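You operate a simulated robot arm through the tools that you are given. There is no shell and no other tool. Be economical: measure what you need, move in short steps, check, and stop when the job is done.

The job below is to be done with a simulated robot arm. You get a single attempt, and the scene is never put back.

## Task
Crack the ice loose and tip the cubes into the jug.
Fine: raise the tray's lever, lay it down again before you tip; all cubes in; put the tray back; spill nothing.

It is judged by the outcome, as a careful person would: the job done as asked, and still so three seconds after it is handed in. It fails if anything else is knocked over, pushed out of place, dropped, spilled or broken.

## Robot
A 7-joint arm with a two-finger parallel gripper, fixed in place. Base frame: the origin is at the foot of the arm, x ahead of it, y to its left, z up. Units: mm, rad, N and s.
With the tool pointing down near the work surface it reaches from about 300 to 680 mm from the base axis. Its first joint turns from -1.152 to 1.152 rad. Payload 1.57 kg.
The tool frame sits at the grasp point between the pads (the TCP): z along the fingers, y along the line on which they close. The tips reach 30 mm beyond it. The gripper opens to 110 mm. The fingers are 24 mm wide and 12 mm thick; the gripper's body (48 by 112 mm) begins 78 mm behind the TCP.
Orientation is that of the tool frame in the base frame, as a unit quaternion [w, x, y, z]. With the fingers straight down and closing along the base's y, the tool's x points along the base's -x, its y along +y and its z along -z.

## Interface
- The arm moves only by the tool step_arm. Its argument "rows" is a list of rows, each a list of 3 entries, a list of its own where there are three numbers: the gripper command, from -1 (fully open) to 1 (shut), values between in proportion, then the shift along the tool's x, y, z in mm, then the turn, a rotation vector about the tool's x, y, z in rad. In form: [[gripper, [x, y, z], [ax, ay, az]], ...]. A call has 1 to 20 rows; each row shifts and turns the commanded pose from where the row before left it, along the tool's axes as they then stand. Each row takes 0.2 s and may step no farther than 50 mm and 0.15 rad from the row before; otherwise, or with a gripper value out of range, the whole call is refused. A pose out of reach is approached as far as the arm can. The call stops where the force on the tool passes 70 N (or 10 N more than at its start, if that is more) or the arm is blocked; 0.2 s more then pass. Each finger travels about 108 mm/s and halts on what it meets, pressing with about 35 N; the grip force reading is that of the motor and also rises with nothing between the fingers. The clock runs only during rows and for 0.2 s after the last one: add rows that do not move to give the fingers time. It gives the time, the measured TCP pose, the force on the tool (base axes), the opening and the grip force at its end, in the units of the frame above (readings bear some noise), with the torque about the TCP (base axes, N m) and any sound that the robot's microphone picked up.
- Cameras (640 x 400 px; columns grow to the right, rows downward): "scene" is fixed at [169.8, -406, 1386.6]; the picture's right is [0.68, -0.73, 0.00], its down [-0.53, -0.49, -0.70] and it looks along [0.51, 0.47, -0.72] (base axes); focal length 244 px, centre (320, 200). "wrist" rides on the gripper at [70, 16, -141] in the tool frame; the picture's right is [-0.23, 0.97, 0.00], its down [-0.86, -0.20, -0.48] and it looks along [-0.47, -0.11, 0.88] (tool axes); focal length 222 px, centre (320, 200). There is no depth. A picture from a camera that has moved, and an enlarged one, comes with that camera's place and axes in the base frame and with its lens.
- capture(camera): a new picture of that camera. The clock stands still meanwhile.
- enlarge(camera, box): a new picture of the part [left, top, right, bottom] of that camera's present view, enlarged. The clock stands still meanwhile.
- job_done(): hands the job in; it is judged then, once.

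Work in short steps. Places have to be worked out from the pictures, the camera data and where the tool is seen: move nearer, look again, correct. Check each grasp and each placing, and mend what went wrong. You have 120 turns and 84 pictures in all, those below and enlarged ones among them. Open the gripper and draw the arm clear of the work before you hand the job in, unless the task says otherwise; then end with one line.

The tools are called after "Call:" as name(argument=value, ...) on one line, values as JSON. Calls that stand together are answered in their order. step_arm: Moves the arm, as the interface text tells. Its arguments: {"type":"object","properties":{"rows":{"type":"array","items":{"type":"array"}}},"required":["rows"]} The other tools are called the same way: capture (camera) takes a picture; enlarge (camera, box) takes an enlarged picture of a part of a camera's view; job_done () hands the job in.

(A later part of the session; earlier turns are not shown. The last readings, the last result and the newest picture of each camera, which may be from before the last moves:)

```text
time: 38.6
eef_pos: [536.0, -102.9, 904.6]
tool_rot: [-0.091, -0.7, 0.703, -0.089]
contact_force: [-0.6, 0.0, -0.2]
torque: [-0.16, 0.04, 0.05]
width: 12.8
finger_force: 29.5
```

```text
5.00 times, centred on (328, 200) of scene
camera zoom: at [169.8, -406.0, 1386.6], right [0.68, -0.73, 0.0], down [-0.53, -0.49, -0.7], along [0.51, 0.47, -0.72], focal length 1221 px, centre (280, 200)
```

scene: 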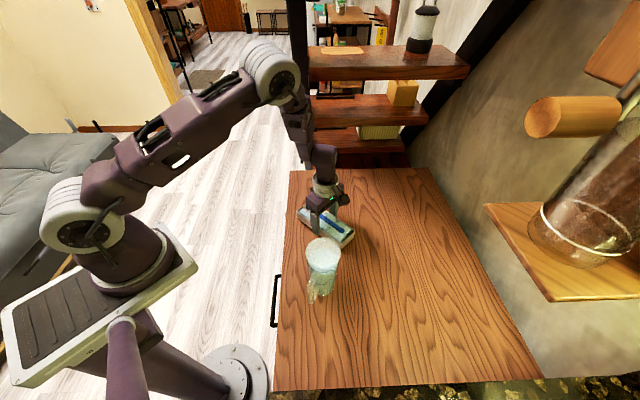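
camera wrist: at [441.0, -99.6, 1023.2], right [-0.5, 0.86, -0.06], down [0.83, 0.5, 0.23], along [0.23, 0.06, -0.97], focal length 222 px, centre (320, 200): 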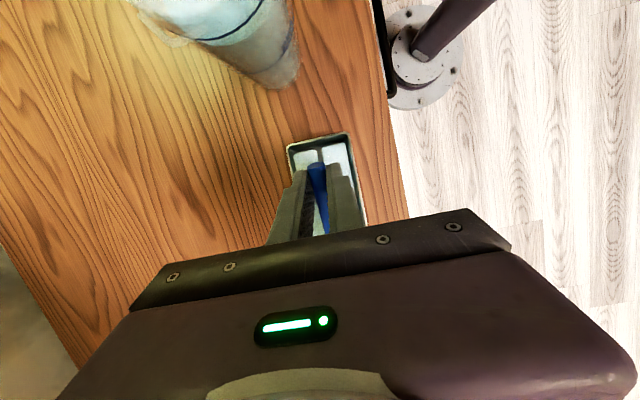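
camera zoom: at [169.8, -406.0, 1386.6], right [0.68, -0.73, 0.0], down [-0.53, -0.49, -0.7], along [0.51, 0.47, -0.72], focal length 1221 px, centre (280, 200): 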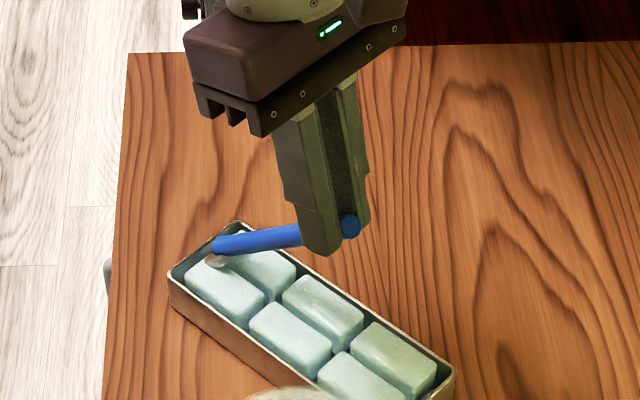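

Very good: lever at 0.75 rad, tray in place. Another 0.45 rad.

Call:
step_arm(rows=[[1, [-6.9, 0, -8.2], [0, 0.075, 0]], [1, [-6.9, 0, -8.2], [0, 0.075, 0]], [1, [-6.9, 0, -8.2], [0, 0.075, 0]], [1, [-6.9, 0, -8.2], [0, 0.075, 0]], [1, [0, 0, 0], [0, 0, 0]]])

Call:
enlarge(camera="scene", box=[280, 160, 376, 240])

```text
time: 39.8
eef_pos: [534.9, -68.0, 922.6]
tool_rot: [-0.194, -0.679, 0.681, -0.193]
contact_force: [6.4, -5.3, 17.5]
torque: [0.28, -0.3, -0.02]
width: 13.0
finger_force: 30.0
```

```text
5.00 times, centred on (328, 200) of scene
camera zoom: at [169.6, -406.1, 1386.6], right [0.68, -0.73, 0.0], down [-0.53, -0.49, -0.7], along [0.51, 0.47, -0.72], focal length 1221 px, centre (280, 200)
```

zoom: 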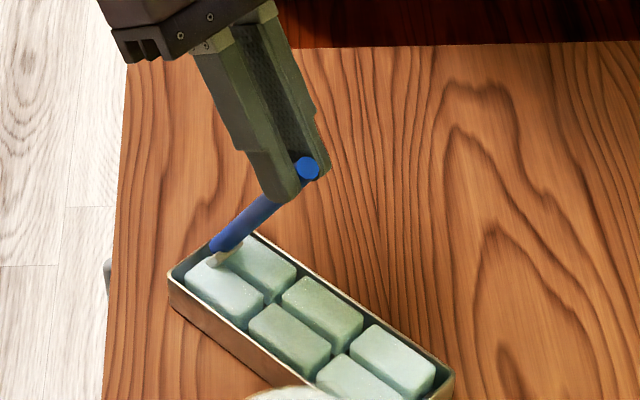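

The 18 N reaction is mostly along the rod (I'm pushing it slightly into its pivot). I back off 2.5 mm along the rod and recheck.

Call:
step_arm(rows=[[1, [1.1, 0, -0.6], [0, 0, 0]], [1, [1.1, 0, -0.6], [0, 0, 0]], [1, [0, 0, 0], [0, 0, 0]]])

```text
time: 40.6
eef_pos: [535.6, -67.1, 924.9]
tool_rot: [-0.194, -0.68, 0.68, -0.192]
contact_force: [-1.2, 1.1, -0.3]
torque: [0.0, 0.04, -0.04]
width: 12.9
finger_force: 29.3
```

Force gone. I continue with a slightly less inward arc, in smaller batches.

Call:
step_arm(rows=[[1, [-6.5, 0, -8.4], [0, 0.075, 0]], [1, [-6.5, 0, -8.4], [0, 0.075, 0]], [1, [-6.5, 0, -8.4], [0, 0.075, 0]], [1, [0, 0, 0], [0, 0, 0]]])

Call:
enlarge(camera="scene", box=[270, 140, 366, 240])

```text
time: 41.6
eef_pos: [535.7, -35.0, 935.0]
tool_rot: [-0.271, -0.653, 0.655, -0.267]
contact_force: [0.6, 0.0, 0.5]
torque: [-0.07, -0.05, 0.01]
width: 13.1
finger_force: 29.5
```

```text
4.00 times, centred on (318, 190) of scene
camera zoom: at [169.8, -406.0, 1386.6], right [0.68, -0.73, 0.0], down [-0.53, -0.49, -0.7], along [0.51, 0.47, -0.72], focal length 977 px, centre (328, 240)
```

zoom: 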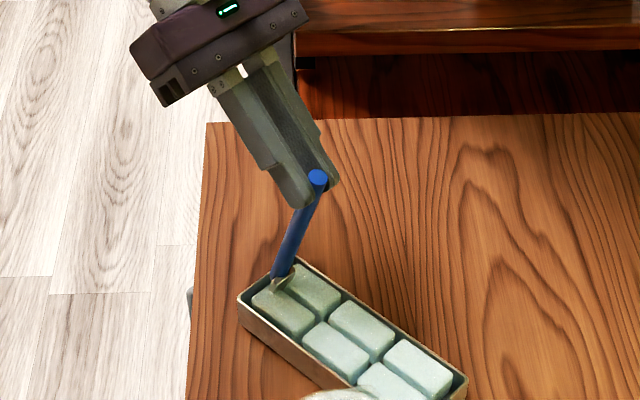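

Lever at about 73°, tray unmoved. I continue 0.225 rad.

Call:
step_arm(rows=[[1, [-6.5, 0, -8.4], [0, 0.075, 0]], [1, [-6.5, 0, -8.4], [0, 0.075, 0]], [1, [0, 0, 0], [0, 0, 0]]])

Call:
enlarge(camera="scene", box=[270, 140, 366, 240])

```text
time: 42.4
eef_pos: [535.7, -15.0, 936.8]
tool_rot: [-0.319, -0.631, 0.633, -0.316]
contact_force: [-0.1, -0.6, -2.8]
torque: [0.22, 0.0, 0.0]
width: 13.0
finger_force: 29.8
```

```text
4.00 times, centred on (318, 190) of scene
camera zoom: at [169.9, -406.0, 1386.6], right [0.68, -0.73, 0.0], down [-0.53, -0.49, -0.7], along [0.51, 0.47, -0.72], focal length 977 px, centre (328, 240)
```

zoom: 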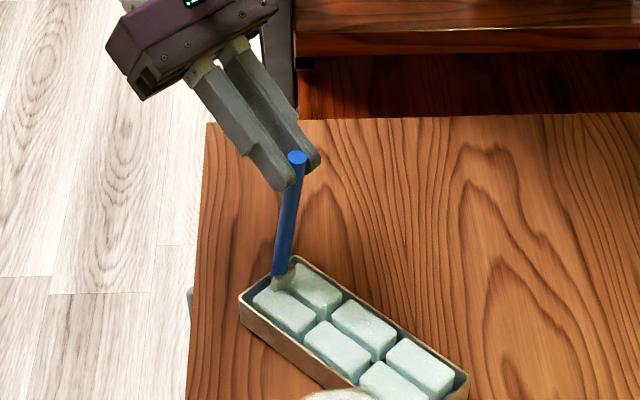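

Resistance appears at about 80° (torque 0.22 N m), which could be the lever's stop. I look closely at the tray and cubes.

Call:
enlarge(camera="scene", box=[320, 195, 400, 245])

Call:
enlarge(camera="wrist", box=[200, 40, 440, 240])

```text
8.00 times, centred on (360, 220) of scene
camera zoom: at [169.9, -406.0, 1386.6], right [0.68, -0.73, 0.0], down [-0.53, -0.49, -0.7], along [0.51, 0.47, -0.72], focal length 1954 px, centre (0, 40)
```

zoom: 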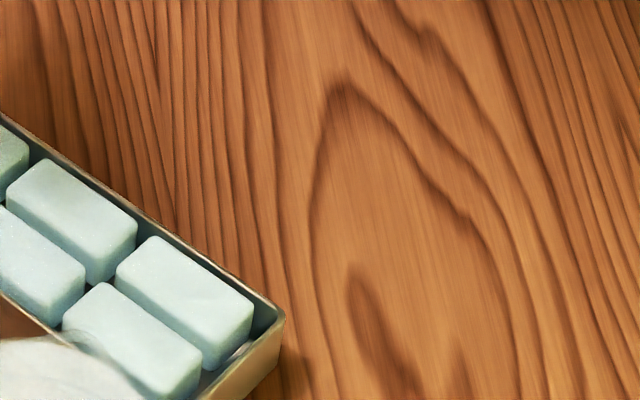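

```text
2.00 times, centred on (320, 140) of wrist
camera zoom: at [520.6, 55.8, 1076.1], right [-0.97, 0.14, -0.18], down [0.2, 0.89, -0.4], along [0.1, -0.43, -0.9], focal length 444 px, centre (320, 320)
```

zoom: 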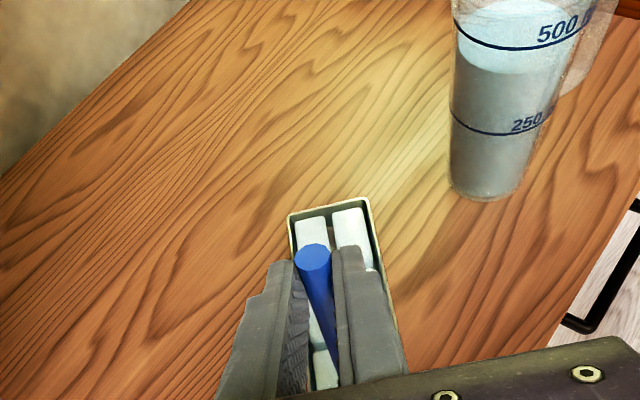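

Not yet clear that it cracked; no sound so far. I press slightly down along the rod to hold the tray and turn a little further.

Call:
step_arm(rows=[[1, [-1.8, 0, 1.0], [0, 0, 0]], [1, [-1.2, 0, 0.6], [0, 0, 0]], [1, [-3.3, 0, -4.2], [0, 0.0375, 0]], [1, [-3.3, 0, -4.2], [0, 0.0375, 0]], [1, [0, 0, 0], [0, 0, 0]]])

Call:
enlarge(camera="scene", box=[270, 140, 366, 240])

```text
time: 43.6
eef_pos: [535.3, -3.5, 933.6]
tool_rot: [-0.343, -0.618, 0.621, -0.34]
contact_force: [3.1, -1.4, 19.4]
torque: [0.07, -0.08, 0.0]
width: 13.2
finger_force: 29.8
```

```text
4.00 times, centred on (318, 190) of scene
camera zoom: at [169.5, -406.1, 1386.6], right [0.68, -0.73, 0.0], down [-0.53, -0.49, -0.7], along [0.51, 0.47, -0.72], focal length 977 px, centre (328, 240)
```

zoom: 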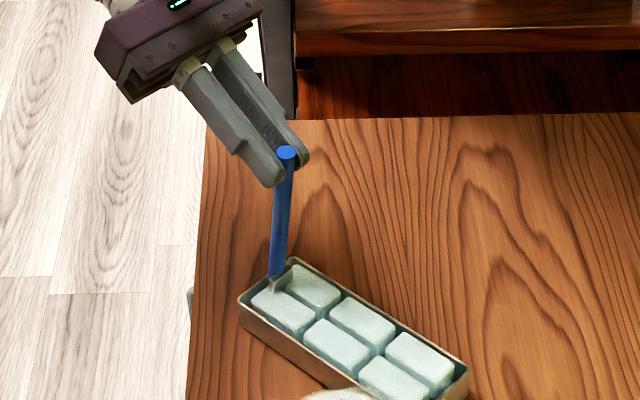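

There's no stop: the lever is now about 86° with little torque. I continue a bit further to find its end.

Call:
step_arm(rows=[[1, [-6.4, 0, -8.4], [0, 0.075, 0]], [1, [-6.4, 0, -8.4], [0, 0.075, 0]], [1, [0, 0, 0], [0, 0, 0]]])

Call:
enlarge(camera="scene", box=[270, 140, 366, 240])

```text
time: 44.4
eef_pos: [535.2, 17.9, 931.1]
tool_rot: [-0.389, -0.591, 0.593, -0.385]
contact_force: [-4.7, -1.9, 23.2]
torque: [-0.32, -0.05, -0.12]
width: 12.9
finger_force: 30.5
```

```text
4.00 times, centred on (318, 190) of scene
camera zoom: at [169.3, -406.1, 1386.6], right [0.68, -0.73, 0.0], down [-0.52, -0.49, -0.7], along [0.51, 0.47, -0.72], focal length 977 px, centre (328, 240)
```

zoom: 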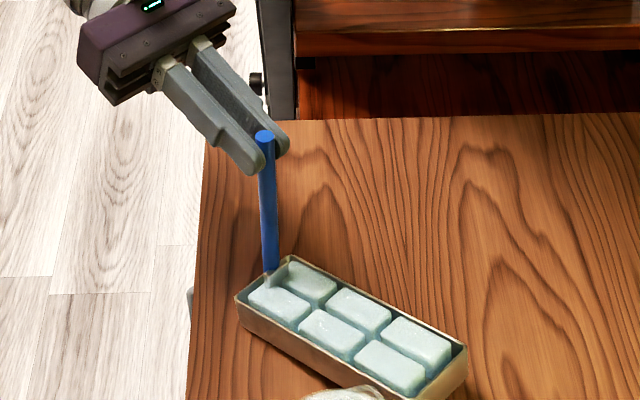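

The tray's near end is lifting now, so the lever's stop (about 90°) is reached. I lower it back along the arc, first a bit to set the tray down.

Call:
step_arm(rows=[[1, [6.4, 0, 8.6], [0, -0.075, 0]], [1, [6.4, 0, 8.6], [0, -0.075, 0]], [1, [6.4, 0, 8.6], [0, -0.075, 0]], [1, [0, 0, 0], [0, 0, 0]]])

Call:
enlarge(camera="scene", box=[270, 140, 366, 240])

```text
time: 45.4
eef_pos: [534.5, -15.2, 934.1]
tool_rot: [-0.318, -0.632, 0.633, -0.315]
contact_force: [1.3, -0.2, -2.4]
torque: [0.09, 0.0, 0.0]
width: 13.2
finger_force: 30.1
```

```text
4.00 times, centred on (318, 190) of scene
camera zoom: at [169.8, -406.0, 1386.6], right [0.68, -0.73, 0.0], down [-0.53, -0.49, -0.7], along [0.51, 0.47, -0.72], focal length 977 px, centre (328, 240)
```

zoom: 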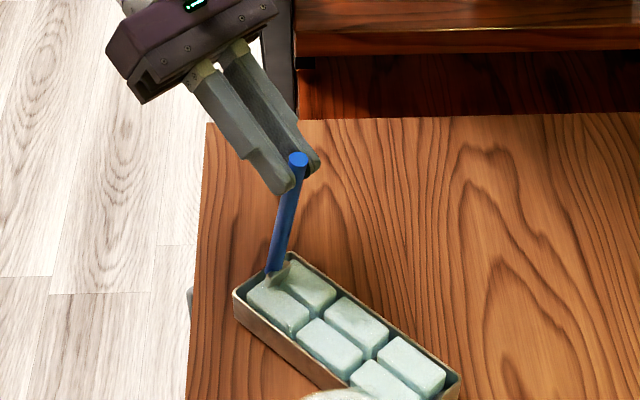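

Tray flat again. I lower the lever 0.6 rad, then check.

Call:
step_arm(rows=[[1, [5.4, 0, 9.1], [0, -0.075, 0]], [1, [6.4, 0, 8.6], [0, -0.075, 0]], [1, [6.4, 0, 8.6], [0, -0.075, 0]], [1, [6.4, 0, 8.6], [0, -0.075, 0]], [1, [6.4, 0, 8.6], [0, -0.075, 0]], [1, [6.4, 0, 8.6], [0, -0.075, 0]], [1, [6.4, 0, 8.6], [0, -0.075, 0]], [1, [0, 0, 0], [0, 0, 0]]])

Call:
enlarge(camera="scene", box=[280, 160, 376, 240])

```text
time: 47.2
eef_pos: [535.2, -87.6, 918.8]
tool_rot: [-0.143, -0.691, 0.694, -0.14]
contact_force: [0.0, -0.7, -1.9]
torque: [-0.22, -0.03, -0.05]
width: 13.1
finger_force: 29.7
```

```text
5.00 times, centred on (328, 200) of scene
camera zoom: at [169.8, -406.1, 1386.6], right [0.68, -0.73, 0.0], down [-0.53, -0.49, -0.7], along [0.51, 0.47, -0.72], focal length 1221 px, centre (280, 200)
```

zoom: 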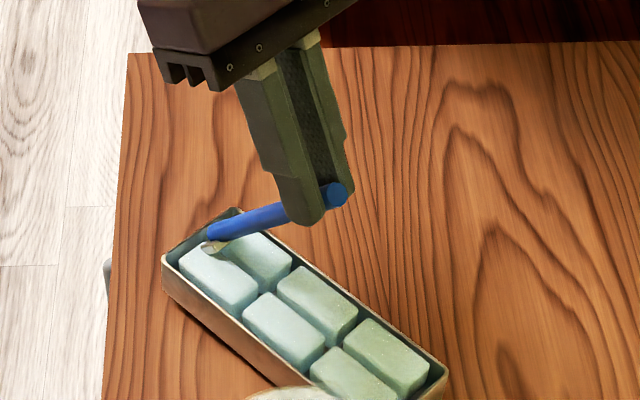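

Fine. I lower the remaining 0.9 rad with a small downward correction, stopping a little short to check.

Call:
step_arm(rows=[[1, [5.8, 0, 10.2], [0, -0.075, 0]], [1, [6.2, 0, 8.9], [0, -0.075, 0]], [1, [6.2, 0, 8.9], [0, -0.075, 0]], [1, [6.3, 0, 8.7], [0, -0.075, 0]], [1, [6.3, 0, 8.7], [0, -0.075, 0]], [1, [6.3, 0, 8.7], [0, -0.075, 0]], [1, [6.3, 0, 8.7], [0, -0.075, 0]], [1, [6.3, 0, 8.7], [0, -0.075, 0]], [1, [6.3, 0, 8.7], [0, -0.075, 0]], [1, [6.3, 0, 8.7], [0, -0.075, 0]], [1, [0, 0, 0], [0, 0, 0]]])

Call:
enlarge(camera="scene", box=[280, 170, 376, 250])

```text
time: 49.6
eef_pos: [535.3, -155.5, 833.6]
tool_rot: [0.121, -0.695, 0.698, 0.123]
contact_force: [-0.9, -0.4, -2.0]
torque: [-0.22, 0.0, -0.01]
width: 13.2
finger_force: 30.0
```

```text
5.00 times, centred on (328, 210) of scene
camera zoom: at [169.8, -406.0, 1386.6], right [0.68, -0.73, 0.0], down [-0.53, -0.49, -0.7], along [0.51, 0.47, -0.72], focal length 1221 px, centre (280, 150)
```

zoom: 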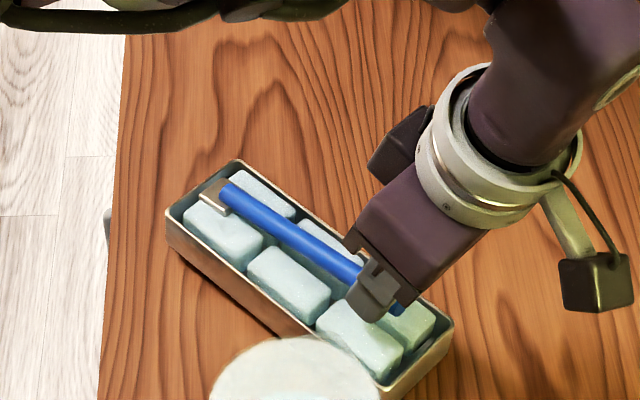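

Two more steps to level.

Call:
step_arm(rows=[[1, [6.3, 0, 8.7], [0, -0.075, 0]], [1, [6.3, 0, 8.7], [0, -0.075, 0]], [1, [0, 0, 0], [0, 0, 0]]])

```text
time: 50.4
eef_pos: [533.4, -158.8, 815.0]
tool_rot: [0.173, -0.684, 0.687, 0.175]
contact_force: [0.1, 1.6, 5.9]
torque: [-0.28, 0.0, -0.01]
width: 13.3
finger_force: 29.7
```

The lever is at rest (5.9 N resting push). I release and retreat, then look over the tray.

Call:
step_arm(rows=[[0.5, [0, 0, 0], [0, 0, 0]], [0.5, [0, 0, 0], [0, 0, 0]], [0.5, [0, 0, -15], [0, 0, 0]], [0.5, [0, 0, -30], [0, 0, 0]], [0.5, [0, 0, -45], [0, 0, 0]], [0.5, [0, 0, 0], [0, 0.125, 0]], [0.5, [0, 0, 0], [0, 0.125, 0]], [0.5, [0, 0, 0], [0, 0.125, 0]], [0.5, [0, 0, 0], [0, 0.125, 0]], [-0.6, [-40, 0, -20], [0, 0, 0]], [-0.6, [-40, 0, -20], [0, 0, 0]], [-0.6, [-33, 0, 0], [0, 0, 0]], [-0.6, [0, 0, 0], [0, 0, 0]]])

Call:
enlarge(camera="wrist", box=[200, 40, 440, 240])

Call:
enlarge(camera="scene", box=[280, 170, 376, 250])

```text
time: 53.2
eef_pos: [532.9, -87.9, 931.9]
tool_rot: [-0.003, -0.704, 0.71, 0.001]
contact_force: [0.2, -0.8, -0.7]
torque: [-0.03, 0.01, 0.01]
width: 87.9
finger_force: 0.0
```

```text
2.00 times, centred on (320, 140) of wrist
camera zoom: at [517.4, -158.3, 1073.1], right [-0.97, 0.23, 0.0], down [0.2, 0.86, 0.47], along [0.11, 0.46, -0.88], focal length 444 px, centre (320, 320)
```

zoom: 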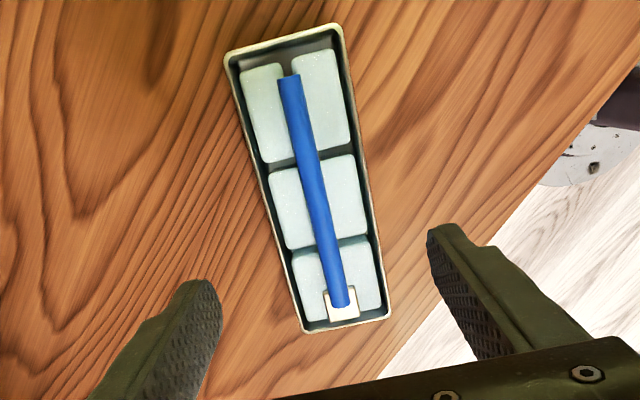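

```text
5.00 times, centred on (328, 210) of scene
camera zoom: at [169.8, -406.0, 1386.6], right [0.68, -0.73, 0.0], down [-0.53, -0.49, -0.7], along [0.51, 0.47, -0.72], focal length 1221 px, centre (280, 150)
```

zoom: 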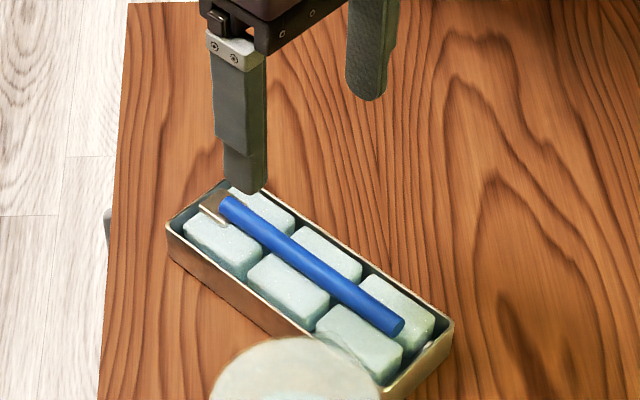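

The lever is down, cubes all in the tray. Before carrying the ice, I do a dry run of the tipping pose above the jug with the empty hand to check reach: rise, go over the jug, yaw to 60°, then tilt gradually.

Call:
step_arm(rows=[[-0.6, [0, 0, -43], [0, 0, 0]], [-0.6, [0, 0, -40], [0, 0, 0]], [-0.6, [27.6, 30.4, 0], [0, 0, 0]], [-0.6, [27.6, 30.4, 0], [0, 0, 0]], [-0.6, [27.6, 30.4, 0], [0, 0, 0]], [-0.6, [27.6, 30.4, 0], [0, 0, 0]], [-0.6, [27.6, 30.4, 0], [0, 0, 0]], [-0.6, [0, 0, 0], [0, 0, 0.13]], [-0.6, [0, 0, 0], [0, 0, 0.13]], [-0.6, [0, 0, 0], [0, 0, 0.13]], [-0.6, [0, 0, 0], [0, 0, 0.13]], [-0.6, [0, 0, 0], [0, -0.14, 0]], [-0.6, [0, 0, 0], [0, -0.14, 0]], [-0.6, [0, 0, 0], [0, -0.14, 0]], [-0.6, [0, 0, 0], [0, -0.14, 0]], [-0.6, [0, 0, 0], [0, -0.14, 0]]])

Call:
step_arm(rows=[[-0.6, [0, 0, 0], [0, -0.14, 0]], [-0.6, [0, 0, 0], [0, -0.14, 0]], [-0.6, [0, 0, 0], [0, -0.14, 0]], [-0.6, [0, 0, 0], [0, -0.14, 0]], [-0.6, [0, 0, 0], [0, -0.14, 0]]])

```text
time: 56.6
eef_pos: [383.1, -225.1, 1016.1]
tool_rot: [0.296, -0.47, 0.814, 0.171]
contact_force: [0.0, -0.5, 0.2]
torque: [0.02, 0.03, 0.0]
width: 87.8
finger_force: 0.1
```

```text
time: 57.8
eef_pos: [383.4, -225.6, 1015.9]
tool_rot: [0.557, -0.383, 0.663, 0.322]
contact_force: [-1.0, -0.3, -0.6]
torque: [0.01, -0.01, 0.0]
width: 88.1
finger_force: 0.0
```

Reachable up to 1.4 rad tilt. I continue the dry run toward about 2.1 rad.

Call:
step_arm(rows=[[-0.6, [0, 0, 0], [0, -0.14, 0]], [-0.6, [0, 0, 0], [0, -0.14, 0]], [-0.6, [0, 0, 0], [0, -0.14, 0]], [-0.6, [0, 0, 0], [0, -0.14, 0]], [-0.6, [0, 0, 0], [0, -0.14, 0]]])

Call:
capture(camera="scene")

```text
time: 59.0
eef_pos: [430.9, -151.5, 1009.8]
tool_rot: [0.75, -0.249, 0.433, 0.433]
contact_force: [-0.2, 0.7, -0.8]
torque: [0.0, -0.02, 0.0]
width: 88.2
finger_force: 0.1
out of reach, approached as far as the arm can: row 2, 3, 4, 5
```

```text
31 pictures are left
```

scene: 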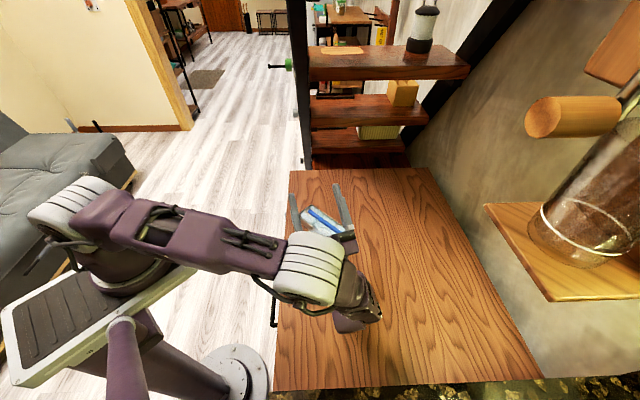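

The hand ran past its reach at about 90–120° tilt and slid +88 mm along d, so the camera may be close to the jug. I check before moving.

Call:
enlarge(camera="scene", box=[270, 190, 398, 330])

Call:
capture(camera="wrist")

```text
2.86 times, centred on (334, 260) of scene
camera zoom: at [169.8, -406.0, 1386.6], right [0.68, -0.73, 0.0], down [-0.53, -0.49, -0.7], along [0.51, 0.47, -0.72], focal length 698 px, centre (280, 29)
```

zoom: 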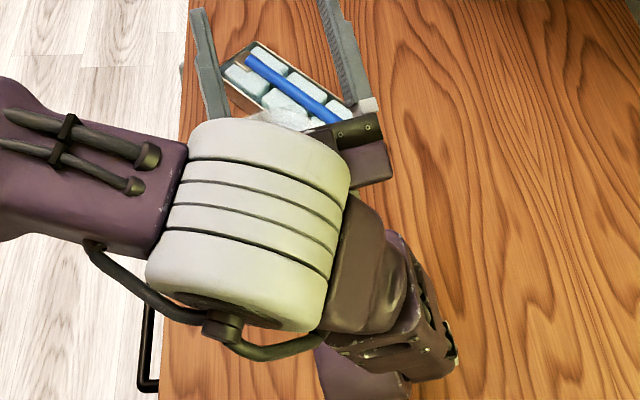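

```text
29 pictures are left
camera wrist: at [373.6, -220.0, 876.6], right [-0.9, 0.39, 0.2], down [-0.25, -0.83, 0.5], along [0.36, 0.4, 0.84], focal length 222 px, centre (320, 200)
```

wrist: 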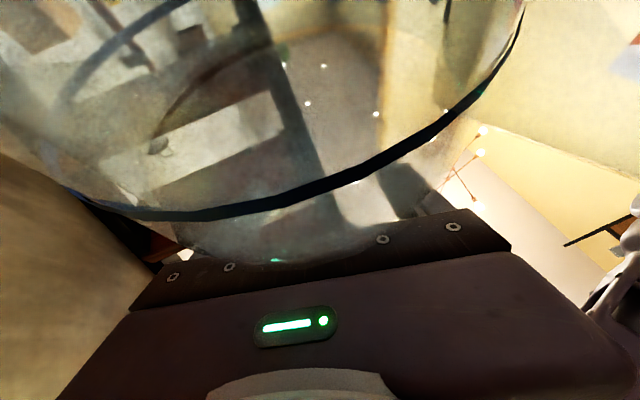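

The wrist camera is dipped inside the jug's mouth. I move straight up in small steps and watch the pose and force.

Call:
step_arm(rows=[[-0.6, [-8.7, 0, 5], [0, 0, 0]], [-0.6, [-8.7, 0, 5], [0, 0, 0]]])

```text
time: 59.6
eef_pos: [432.8, -150.7, 1029.4]
tool_rot: [0.75, -0.249, 0.434, 0.433]
contact_force: [-0.5, -1.5, -0.5]
torque: [-0.12, -0.01, 0.05]
width: 88.1
finger_force: 0.0
```

Straight up works without drift. I continue up 80 mm.

Call:
step_arm(rows=[[-0.6, [-13, 0, 7.5], [0, 0, 0]], [-0.6, [-13, 0, 7.5], [0, 0, 0]], [-0.6, [-17.4, 0, 10], [0, 0, 0]], [-0.6, [-17.4, 0, 10], [0, 0, 0]], [-0.6, [-17.4, 0, 10], [0, 0, 0]]])

Call:
enlarge(camera="scene", box=[240, 160, 400, 330])

```text
time: 60.8
eef_pos: [438.3, -143.8, 1118.8]
tool_rot: [0.75, -0.249, 0.434, 0.433]
contact_force: [1.0, -0.2, 0.4]
torque: [0.0, 0.01, -0.03]
width: 88.1
finger_force: 0.0
out of reach, approached as far as the arm can: row 2, 4
```

```text
2.35 times, centred on (320, 245) of scene
camera zoom: at [169.8, -406.0, 1386.6], right [0.68, -0.73, 0.0], down [-0.53, -0.49, -0.7], along [0.51, 0.47, -0.72], focal length 575 px, centre (320, 94)
```

zoom: 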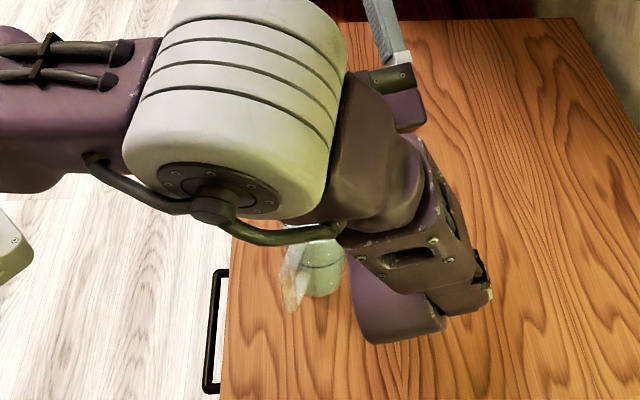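

The jug still stands where it was. Now I reduce tilt to about 1.53 rad and yaw to about 20° (fingers pointing more outward) to test that pose while high.

Call:
step_arm(rows=[[-0.6, [0, 0, 0], [0, 0.14, 0]], [-0.6, [0, 0, 0], [0, 0.14, 0]], [-0.6, [0, 0, 0], [0, 0.14, 0]], [-0.6, [0, 0, 0], [0, 0.14, 0]], [-0.6, [0, 0, 0], [0.14, 0, 0.006]], [-0.6, [0, 0, 0], [0.14, 0, 0.006]], [-0.6, [0, 0, 0], [0.14, 0, 0.006]], [-0.6, [0, 0, 0], [0.14, 0, 0.006]], [-0.6, [0, 0, 0], [0.14, 0, 0.006]], [-0.6, [0, 0, 0], [0, 0, 0]]])

```text
time: 63.0
eef_pos: [435.9, -146.2, 1119.8]
tool_rot: [0.683, -0.122, 0.71, 0.121]
contact_force: [-0.5, 0.3, -0.2]
torque: [0.0, 0.01, 0.03]
width: 88.0
finger_force: 0.1
```

This is reachable. I move it over the jug (TCP ≈ (372,-216,1040)), still at about 88° tilt.

Call:
step_arm(rows=[[-0.6, [0, -8.8, -16.5], [0, 0, 0]], [-0.6, [0, -8.8, -16.5], [0, 0, 0]], [-0.6, [0, -8.8, -16.5], [0, 0, 0]], [-0.6, [0, -8.8, -16.5], [0, 0, 0]], [-0.6, [0, -8.8, -16.5], [0, 0, 0]], [-0.6, [20, 0, 0], [0, 0, 0]], [-0.6, [20, 0, 0], [0, 0, 0]], [-0.6, [20, 0, 0], [0, 0, 0]], [-0.6, [20, 0, 0], [0, 0, 0]], [-0.6, [0, 0, 0], [0, 0, 0]]])

```text
time: 65.2
eef_pos: [372.5, -225.9, 1049.3]
tool_rot: [0.683, -0.121, 0.71, 0.122]
contact_force: [0.3, 0.0, 0.5]
torque: [0.0, 0.01, -0.06]
width: 87.9
finger_force: 0.1
out of reach, approached as far as the arm can: row 9
```

At 20° yaw the arm can't get low enough. Better plan: grasp the tray with the tool leaned +0.8 rad over its pivot end, so that tipping the tray 115° needs only about -1.2 rad of tool lean, which is reachable. I return upright and head back toward the tray.

Call:
step_arm(rows=[[-0.6, [-20, 0, 0], [0, 0, 0]], [-0.6, [-20, 0, 0], [0, 0, 0]], [-0.6, [-20, 0, 0], [0, 0, 0]], [-0.6, [0, 0, 0], [0, 0.14, 0]], [-0.6, [0, 0, 0], [0, 0.14, 0]], [-0.6, [0, 0, 0], [0, 0.14, 0]], [-0.6, [0, 0, 0], [0, 0.14, 0]], [-0.6, [0, 0, 0], [0, 0.14, 0]], [-0.6, [0, 0, 0], [0, 0.14, 0]], [-0.6, [0, 0, 0], [0, 0.14, 0]], [-0.6, [0, 0, 0], [0, 0.14, 0]], [-0.6, [0, 0, 0], [0, 0.14, 0]], [-0.6, [0, 0, 0], [0, 0.14, 0]], [-0.6, [0, 0, 0], [0, 0.13, 0]], [-0.6, [0, 0, 0], [0, 0, 0]]])

Call:
step_arm(rows=[[-0.6, [-25, 0, 0], [0, 0, -0.137]], [-0.6, [-25, 0, 0], [0, 0, -0.137]], [-0.6, [-25, 0, 0], [0, 0, -0.137]], [-0.6, [-25, 0, 0], [0, 0, -0.137]], [-0.6, [0, 0, 0], [0, 0, -0.137]], [-0.6, [0, 0, 0], [0, 0, -0.137]], [-0.6, [0, 0, 0], [0, 0, -0.137]], [-0.6, [0, 0, 0], [0, 0, -0.137]], [-0.6, [0, 0, 0], [0, 0, -0.137]], [-0.6, [0, 0, 0], [0, 0, 0]]])

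Call:
enlarge(camera="scene", box=[270, 160, 398, 320])

```text
time: 68.4
eef_pos: [375.4, -224.5, 1106.5]
tool_rot: [0.001, -0.172, 0.985, 0.002]
contact_force: [-0.1, 0.3, 0.3]
torque: [-0.02, -0.02, 0.0]
width: 87.8
finger_force: 0.1
```

```text
time: 70.6
eef_pos: [460.4, -172.7, 1107.8]
tool_rot: [-0.003, 0.711, -0.704, -0.002]
contact_force: [-0.2, -0.2, 0.1]
torque: [0.03, 0.01, 0.0]
width: 88.1
finger_force: 0.1
```

```text
2.50 times, centred on (334, 240) of scene
camera zoom: at [169.8, -406.0, 1386.6], right [0.68, -0.73, 0.0], down [-0.53, -0.49, -0.7], along [0.51, 0.47, -0.72], focal length 610 px, centre (285, 100)
```

zoom: 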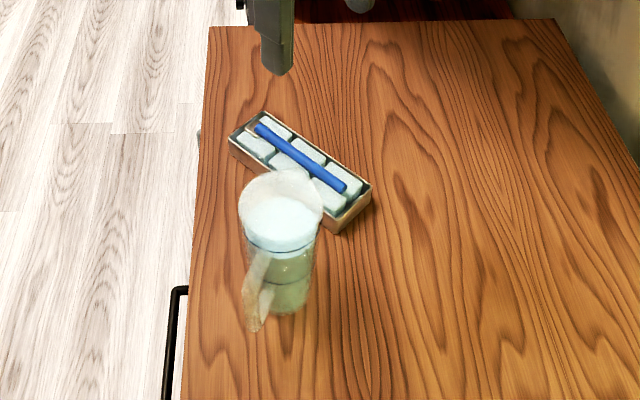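

The jug appears shifted about 30 mm from its first place: the camera housing nudged it during the dry run. I measure it with the same view as at the start.

Call:
enlarge(camera="scene", box=[260, 220, 388, 310])

Call:
capture(camera="wrist")

```text
4.44 times, centred on (324, 265) of scene
camera zoom: at [169.8, -406.0, 1386.6], right [0.68, -0.73, 0.0], down [-0.53, -0.49, -0.7], along [0.51, 0.47, -0.72], focal length 1085 px, centre (302, -89)
```

zoom: 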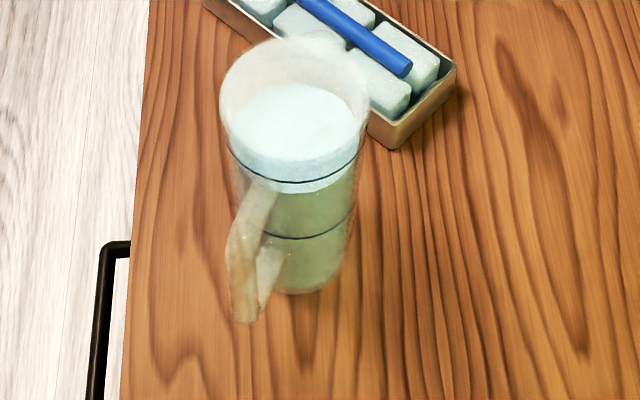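

```text
25 pictures are left
camera wrist: at [444.3, -244.6, 1246.9], right [-0.98, 0.22, 0.0], down [0.19, 0.85, 0.48], along [0.11, 0.47, -0.88], focal length 222 px, centre (320, 200)
```

wrist: 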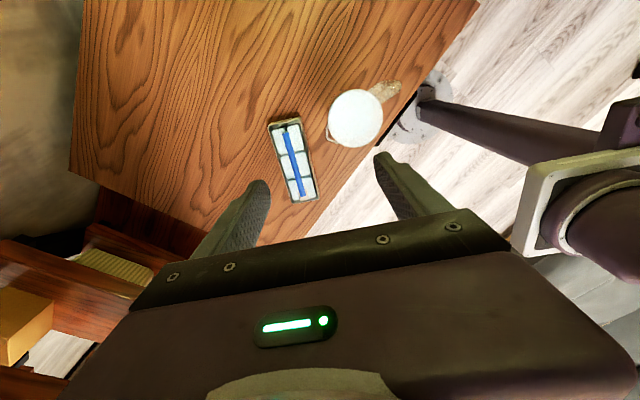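

The jug now stands near (405,-183), first at (391.5,-209): about 29 mm off. I'll carry it back before anything else. I move upright above it, closing axis across its handle line, fully open, and look down.

Call:
step_arm(rows=[[-1, [5, 27.5, 0], [0, 0, 0]], [-1, [5, 27.5, 0], [0, 0, 0]], [-1, [0, 0, 0], [0, 0, 0.1326]], [-1, [0, 0, 0], [0, 0, 0.1326]], [-1, [0, 0, 0], [0, 0, 0.1326]], [-1, [0, 0, 0], [0, 0, 0.1326]], [-1, [0, 0, 0], [0, 0, 0.1326]], [-1, [0, 0, 0], [0, 0, 0.1326]], [-1, [0, 0, 0], [0, 0, 0.1326]], [-1, [0, 0, 0], [0, 0, 0.1326]], [-1, [0, 0, 0], [0, 0, 0.1326]], [-1, [0, 0, 0], [0, 0, 0.1326]], [-1, [0, 0, 45], [0, 0, 0]], [-1, [0, 0, 40], [0, 0, 0]], [-1, [0, 0, 0], [0, 0, 0]]])

Call:
enlarge(camera="wrist", box=[160, 40, 480, 240])

```text
time: 73.8
eef_pos: [406.4, -182.2, 1022.6]
tool_rot: [0.0, -0.126, 0.992, 0.003]
contact_force: [-0.9, 0.4, -0.3]
torque: [0.02, -0.01, -0.03]
width: 110.3
finger_force: 0.0
```

```text
2.00 times, centred on (320, 140) of wrist
camera zoom: at [334.8, -186.4, 1163.2], right [-0.02, 1.0, 0.01], down [0.88, 0.02, 0.48], along [0.48, 0.02, -0.88], focal length 444 px, centre (320, 320)
```

zoom: 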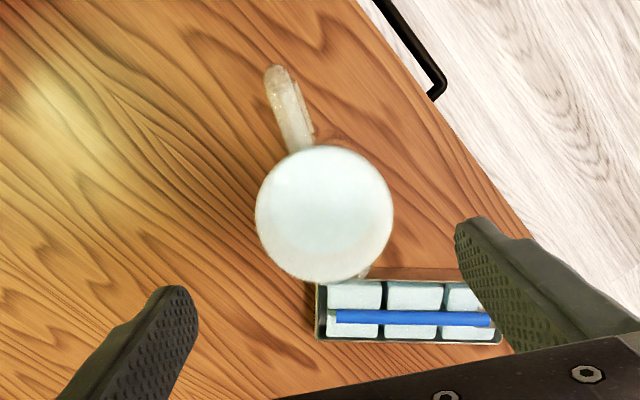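

Rim centre is (404.4,-180.1). I centre on it and descend around the jug to z≈885, then close.

Call:
step_arm(rows=[[-1, [1.4, 2.4, 0], [0, 0, 0]], [-1, [0, 0, 40], [0, 0, 0]], [-1, [0, 0, 40], [0, 0, 0]], [-1, [0, 0, 30], [0, 0, 0]], [-1, [0, 0, 27], [0, 0, 0]], [-1, [0, 0, 0], [0, 0, 0]], [0.2, [0, 0, 0], [0, 0, 0]], [0.5, [0, 0, 0], [0, 0, 0]], [1, [0, 0, 0], [0, 0, 0]], [1, [0, 0, 0], [0, 0, 0]]])

Call:
enlarge(camera="scene", box=[260, 220, 388, 310])

```text
time: 76.0
eef_pos: [405.1, -181.5, 886.5]
tool_rot: [0.001, -0.126, 0.992, 0.003]
contact_force: [-1.1, -0.3, 0.2]
torque: [0.05, -0.08, -0.01]
width: 78.9
finger_force: 35.1
```

```text
4.44 times, centred on (324, 265) of scene
camera zoom: at [169.9, -406.1, 1386.6], right [0.68, -0.73, 0.0], down [-0.53, -0.49, -0.7], along [0.51, 0.47, -0.72], focal length 1085 px, centre (302, -89)
```

zoom: 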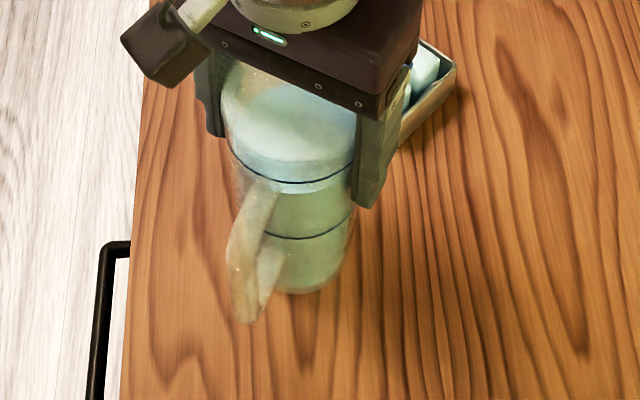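

Held at 78.9 mm. I lift 4 mm, carry it (-13,-29) mm back, and lower.

Call:
step_arm(rows=[[1, [0, 0, -2], [0, 0, 0]], [1, [0, 0, -3], [0, 0, 0]], [1, [0, 0, 0], [0, 0, 0]], [1, [4, -4.9, 0], [0, 0, 0]], [1, [4, -4.9, 0], [0, 0, 0]], [1, [4, -4.9, 0], [0, 0, 0]], [1, [4, -4.9, 0], [0, 0, 0]], [1, [4.1, -5, 0], [0, 0, 0]], [1, [0, 0, 0], [0, 0, 0]]])

Call:
enlarge(camera="scene", box=[260, 220, 388, 310])

```text
time: 78.0
eef_pos: [390.5, -209.5, 889.8]
tool_rot: [0.0, -0.125, 0.992, 0.002]
contact_force: [-0.1, 0.2, -6.3]
torque: [0.02, -0.06, -0.01]
width: 78.8
finger_force: 34.7
```

```text
4.44 times, centred on (324, 265) of scene
camera zoom: at [169.9, -406.1, 1386.6], right [0.68, -0.73, 0.0], down [-0.53, -0.49, -0.7], along [0.51, 0.47, -0.72], focal length 1085 px, centre (302, -89)
```

zoom: 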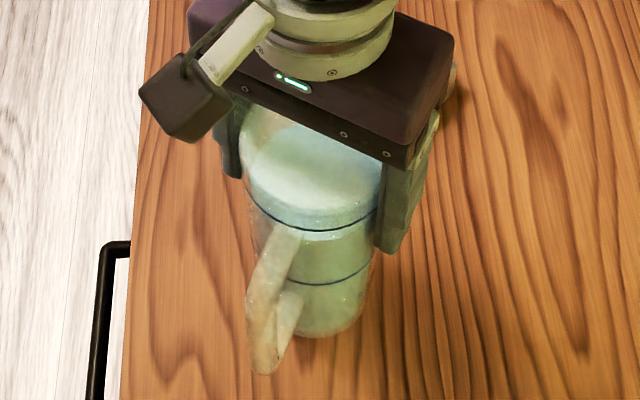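

It matches the first picture within a couple of mm. I lower and release.

Call:
step_arm(rows=[[1, [0, 0, 2], [0, 0, 0]], [1, [0, 0, 1.5], [0, 0, 0]], [1, [0, 0, 0], [0, 0, 0]]])

```text
time: 78.8
eef_pos: [391.0, -207.7, 887.2]
tool_rot: [0.001, -0.126, 0.992, 0.003]
contact_force: [-0.4, -0.2, -4.8]
torque: [0.03, -0.07, 0.0]
width: 78.9
finger_force: 35.5
```

Almost down; a bit further, then open and rise.

Call:
step_arm(rows=[[1, [0, 0, 1], [0, 0, 0]], [1, [0, 0, 0.7], [0, 0, 0]], [1, [0, 0, 0], [0, 0, 0]], [-1, [0, 0, 0], [0, 0, 0]], [-1, [0, 0, 0], [0, 0, 0]], [-1, [0, 0, -30], [0, 0, 0]], [-1, [0, 0, -45], [0, 0, 0]], [-1, [0, 0, -45], [0, 0, 0]], [-1, [0, 0, -40], [0, 0, 0]], [-1, [0, 0, 0], [0, 0, 0]]])

Call:
enlarge(camera="scene", box=[260, 220, 388, 310])

Call:
enlarge(camera="wrist", box=[160, 40, 480, 240])

```text
time: 81.0
eef_pos: [392.4, -206.4, 1046.5]
tool_rot: [0.002, -0.126, 0.992, 0.002]
contact_force: [-0.2, 0.2, 0.1]
torque: [0.01, 0.01, 0.01]
width: 109.9
finger_force: 0.1
```

```text
4.44 times, centred on (324, 265) of scene
camera zoom: at [169.8, -406.0, 1386.6], right [0.68, -0.73, 0.0], down [-0.53, -0.49, -0.7], along [0.51, 0.47, -0.72], focal length 1085 px, centre (302, -89)
```

zoom: 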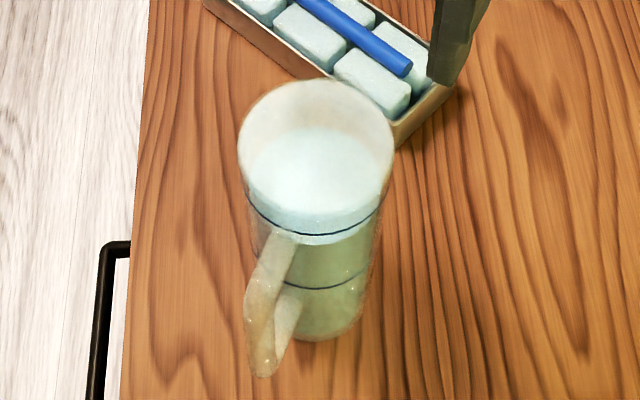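

```text
2.00 times, centred on (320, 140) of wrist
camera zoom: at [320.8, -210.7, 1186.2], right [-0.02, 1.0, 0.01], down [0.88, 0.02, 0.48], along [0.48, 0.02, -0.88], focal length 444 px, centre (320, 320)
```

zoom: 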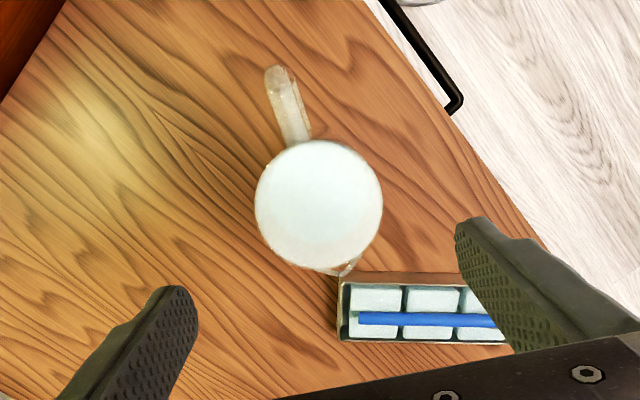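

The jug is exactly back in its first place with nothing spilled. Now I go to the tray: yaw 90°, lean +0.8 rad, pre-approach beyond the pivot end.

Call:
step_arm(rows=[[-0.6, [0, 0, 0], [0, 0, -0.1318]], [-0.6, [0, 0, 0], [0, 0, -0.1318]], [-0.6, [0, 0, 0], [0, 0, -0.1318]], [-0.6, [0, 0, 0], [0, 0, -0.1318]], [-0.6, [0, 0, 0], [0, 0, -0.1318]], [-0.6, [0, 0, 0], [0, 0, -0.1318]], [-0.6, [0, 0, 0], [0, 0, -0.1318]], [-0.6, [0, 0, 0], [0, 0, -0.1318]], [-0.6, [0, 0, 0], [0, 0, -0.1318]], [-0.6, [0, 0, 0], [0, 0, -0.1318]], [-0.6, [-32, -23.6, 0], [0, 0, 0]], [-0.6, [-32, -23.6, 0], [0, 0, 0]], [-0.6, [-32, -23.6, 0], [0, 0, 0]], [-0.6, [-32, -23.6, 0], [0, 0, 0]], [-0.6, [-32, -23.6, 0], [0, 0, 0]], [-0.6, [-32, -23.6, 0], [0, 0, 0]], [-0.6, [0, 0, 0], [0, 0, 0]]])

Call:
step_arm(rows=[[-0.6, [0, 0, 0], [0, 0.133, 0]], [-0.6, [0, 0, 0], [0, 0.133, 0]], [-0.6, [0, 0, 0], [0, 0.133, 0]], [-0.6, [0, 0, 0], [0, 0.133, 0]], [-0.6, [0, 0, 0], [0, 0.133, 0]], [-0.6, [0, 0, 0], [0, 0.135, 0]], [-0.6, [-28.7, 0, 27.9], [0, 0, 0]], [-0.6, [-28.7, 0, 27.9], [0, 0, 0]], [-0.6, [-28.7, 0, 27.9], [0, 0, 0]], [-0.6, [-28.7, 0, 27.9], [0, 0, 0]], [-0.6, [0, 0, 0], [0, 0, 0]]])

Call:
enlarge(camera="scene", box=[270, 140, 398, 250])

```text
time: 84.6
eef_pos: [532.5, -17.1, 1046.0]
tool_rot: [-0.003, 0.707, -0.707, -0.002]
contact_force: [0.0, -0.3, 0.4]
torque: [0.02, 0.0, 0.01]
width: 88.1
finger_force: 0.2
```

```text
time: 87.0
eef_pos: [532.4, -17.5, 884.3]
tool_rot: [-0.273, -0.652, 0.652, -0.274]
contact_force: [0.2, 0.3, 0.6]
torque: [0.0, -0.01, -0.03]
width: 88.2
finger_force: 0.1
```

```text
3.64 times, centred on (334, 195) of scene
camera zoom: at [169.8, -406.0, 1386.6], right [0.68, -0.73, 0.0], down [-0.53, -0.49, -0.7], along [0.51, 0.47, -0.72], focal length 888 px, centre (269, 218)
```

zoom: 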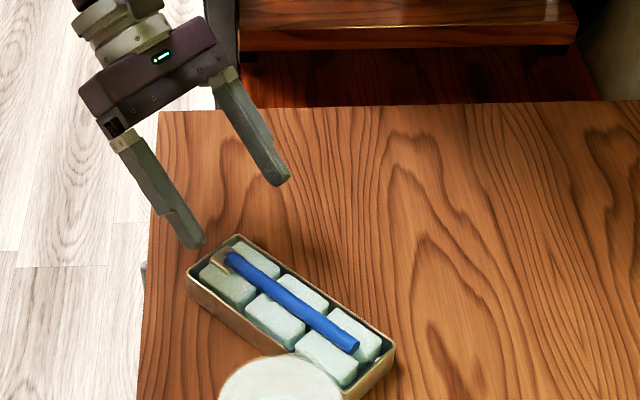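

Pre-approach reached. I slide in along the fingers to the tray's middle and close.

Call:
step_arm(rows=[[-0.6, [-8, -0.6, 20], [0, 0, 0]], [-0.6, [-8, -0.5, 20], [0, 0, 0]], [-0.6, [-7.5, -0.5, 20], [0, 0, 0]], [-0.6, [0, 0, 20], [0, 0, 0]], [-0.6, [0, 0, 20], [0, 0, 0]], [-0.6, [0, 0, 12], [0, 0, 0]], [-0.6, [0, 0, 6], [0, 0, 0]], [-0.6, [0, 0, 0], [0, 0, 0]], [1, [0, 0, 0], [0, 0, 0]], [1, [0, 0, 0], [0, 0, 0]], [1, [0, 0, 0], [0, 0, 0]]])

Call:
enlarge(camera="scene", box=[270, 140, 398, 250])

```text
time: 89.4
eef_pos: [532.9, -83.9, 784.4]
tool_rot: [0.273, 0.652, -0.652, 0.274]
contact_force: [0.1, -1.3, 0.0]
torque: [0.09, 0.07, -0.04]
width: 70.0
finger_force: 35.4
```

```text
3.64 times, centred on (334, 195) of scene
camera zoom: at [169.8, -406.0, 1386.6], right [0.68, -0.73, 0.0], down [-0.53, -0.49, -0.7], along [0.51, 0.47, -0.72], focal length 888 px, centre (269, 218)
```

zoom: 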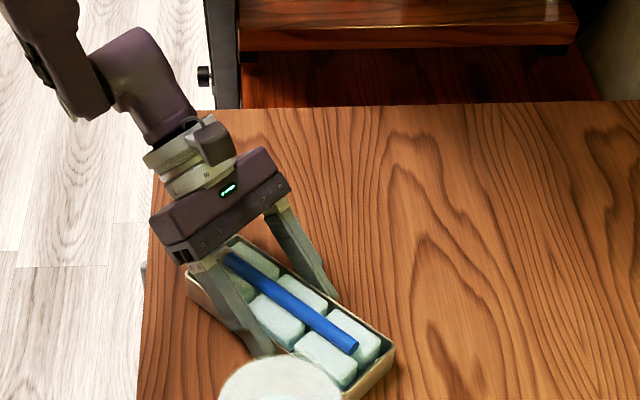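

Firm grip (70 mm), tool leaned 0.8 rad, tray level. I lift it straight up 240 mm.

Call:
step_arm(rows=[[1, [7.2, 0, -7], [0, 0, 0]], [1, [14.3, 0, -13.9], [0, 0, 0]], [1, [21.5, 0, -20.9], [0, 0, 0]], [1, [21.5, 0, -20.9], [0, 0, 0]], [1, [21.5, 0, -20.9], [0, 0, 0]], [1, [21.5, 0, -20.9], [0, 0, 0]], [1, [21.5, 0, -20.9], [0, 0, 0]], [1, [21.5, 0, -20.9], [0, 0, 0]], [1, [21.5, 0, -20.9], [0, 0, 0]], [1, [0, 0, 0], [0, 0, 0]]])

Call:
enlarge(camera="scene", box=[260, 110, 420, 300])

```text
time: 91.6
eef_pos: [533.9, -85.2, 1027.0]
tool_rot: [-0.273, -0.652, 0.653, -0.273]
contact_force: [0.1, 0.5, -1.7]
torque: [0.05, 0.0, 0.01]
width: 69.6
finger_force: 35.4
```

```text
2.11 times, centred on (340, 205) of scene
camera zoom: at [169.8, -406.0, 1386.6], right [0.68, -0.73, 0.0], down [-0.53, -0.49, -0.7], along [0.51, 0.47, -0.72], focal length 514 px, centre (278, 190)
```

zoom: 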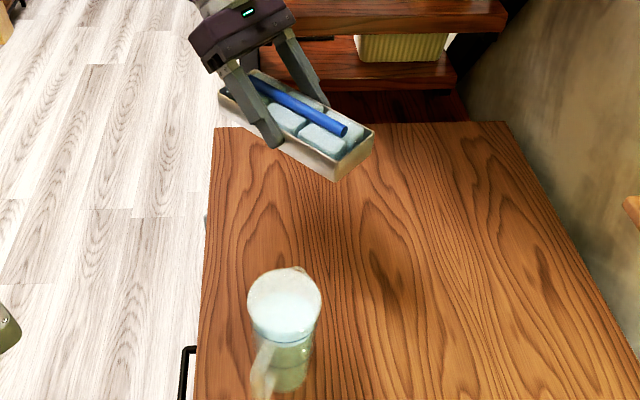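

Level and secure. I yaw to 60° and carry it over the jug.

Call:
step_arm(rows=[[1, [0, 0, 0], [-0.0932, 0, 0.0906]], [1, [0, 0, 0], [-0.0932, 0, 0.0906]], [1, [0, 0, 0], [-0.0932, 0, 0.0906]], [1, [0, 0, 0], [-0.0932, 0, 0.0906]], [1, [20.7, 10.4, 21.3], [0, 0, 0]], [1, [20.7, 10.4, 21.3], [0, 0, 0]], [1, [20.7, 10.4, 21.3], [0, 0, 0]], [1, [20.7, 10.4, 21.3], [0, 0, 0]], [1, [20.7, 10.4, 21.3], [0, 0, 0]], [1, [20.7, 10.4, 21.3], [0, 0, 0]], [1, [0, 0, 0], [0, 0, 0]]])

Call:
enlarge(camera="scene", box=[240, 150, 420, 320])

```text
time: 94.0
eef_pos: [392.4, -209.0, 1026.7]
tool_rot: [-0.335, -0.463, 0.798, -0.192]
contact_force: [-0.5, -0.9, -2.9]
torque: [0.0, 0.0, 0.01]
width: 69.6
finger_force: 35.4
```

```text
2.35 times, centred on (330, 235) of scene
camera zoom: at [169.8, -406.1, 1386.6], right [0.68, -0.73, 0.0], down [-0.53, -0.49, -0.7], along [0.51, 0.47, -0.72], focal length 575 px, centre (296, 118)
```

zoom: 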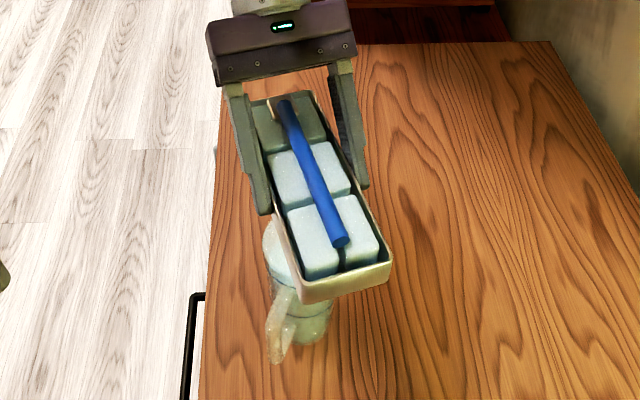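

The tray is level over the jug. I begin tilting the free end down slowly, to about 1.12 rad.

Call:
step_arm(rows=[[1, [0, 0, 0], [0, -0.08, 0]], [1, [0, 0, 0], [0, -0.08, 0]], [1, [0, 0, 0], [0, -0.08, 0]], [1, [0, 0, 0], [0, -0.08, 0]], [1, [0, 0, 0], [0, -0.08, 0]], [1, [0, 0, 0], [0, -0.08, 0]], [1, [0, 0, 0], [0, -0.08, 0]], [1, [0, 0, 0], [0, -0.08, 0]], [1, [0, 0, 0], [0, -0.08, 0]], [1, [0, 0, 0], [0, -0.08, 0]], [1, [0, 0, 0], [0, -0.08, 0]], [1, [0, 0, 0], [0, -0.08, 0]], [1, [0, 0, 0], [0, -0.08, 0]], [1, [0, 0, 0], [0, -0.08, 0]], [1, [0, 0, 0], [0, 0, 0]]])

Call:
enlarge(camera="scene", box=[240, 170, 400, 320])

```text
time: 97.2
eef_pos: [392.2, -210.2, 1024.9]
tool_rot: [0.14, -0.495, 0.854, 0.082]
contact_force: [-0.5, -0.2, -4.0]
torque: [-0.06, 0.04, 0.01]
width: 69.6
finger_force: 34.8
```

```text
2.67 times, centred on (320, 245) of scene
camera zoom: at [169.8, -406.1, 1386.6], right [0.68, -0.73, 0.0], down [-0.53, -0.49, -0.7], along [0.51, 0.47, -0.72], focal length 651 px, centre (320, 80)
```

zoom: 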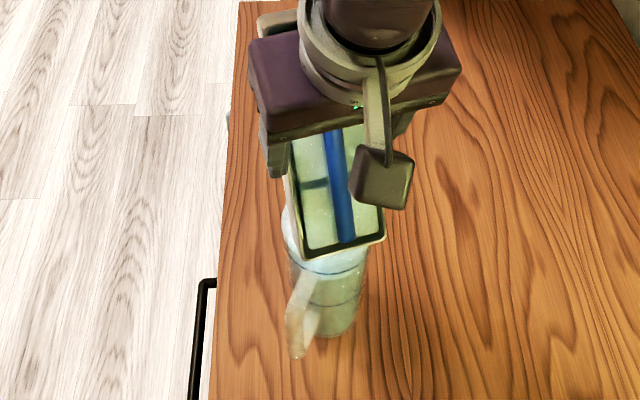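

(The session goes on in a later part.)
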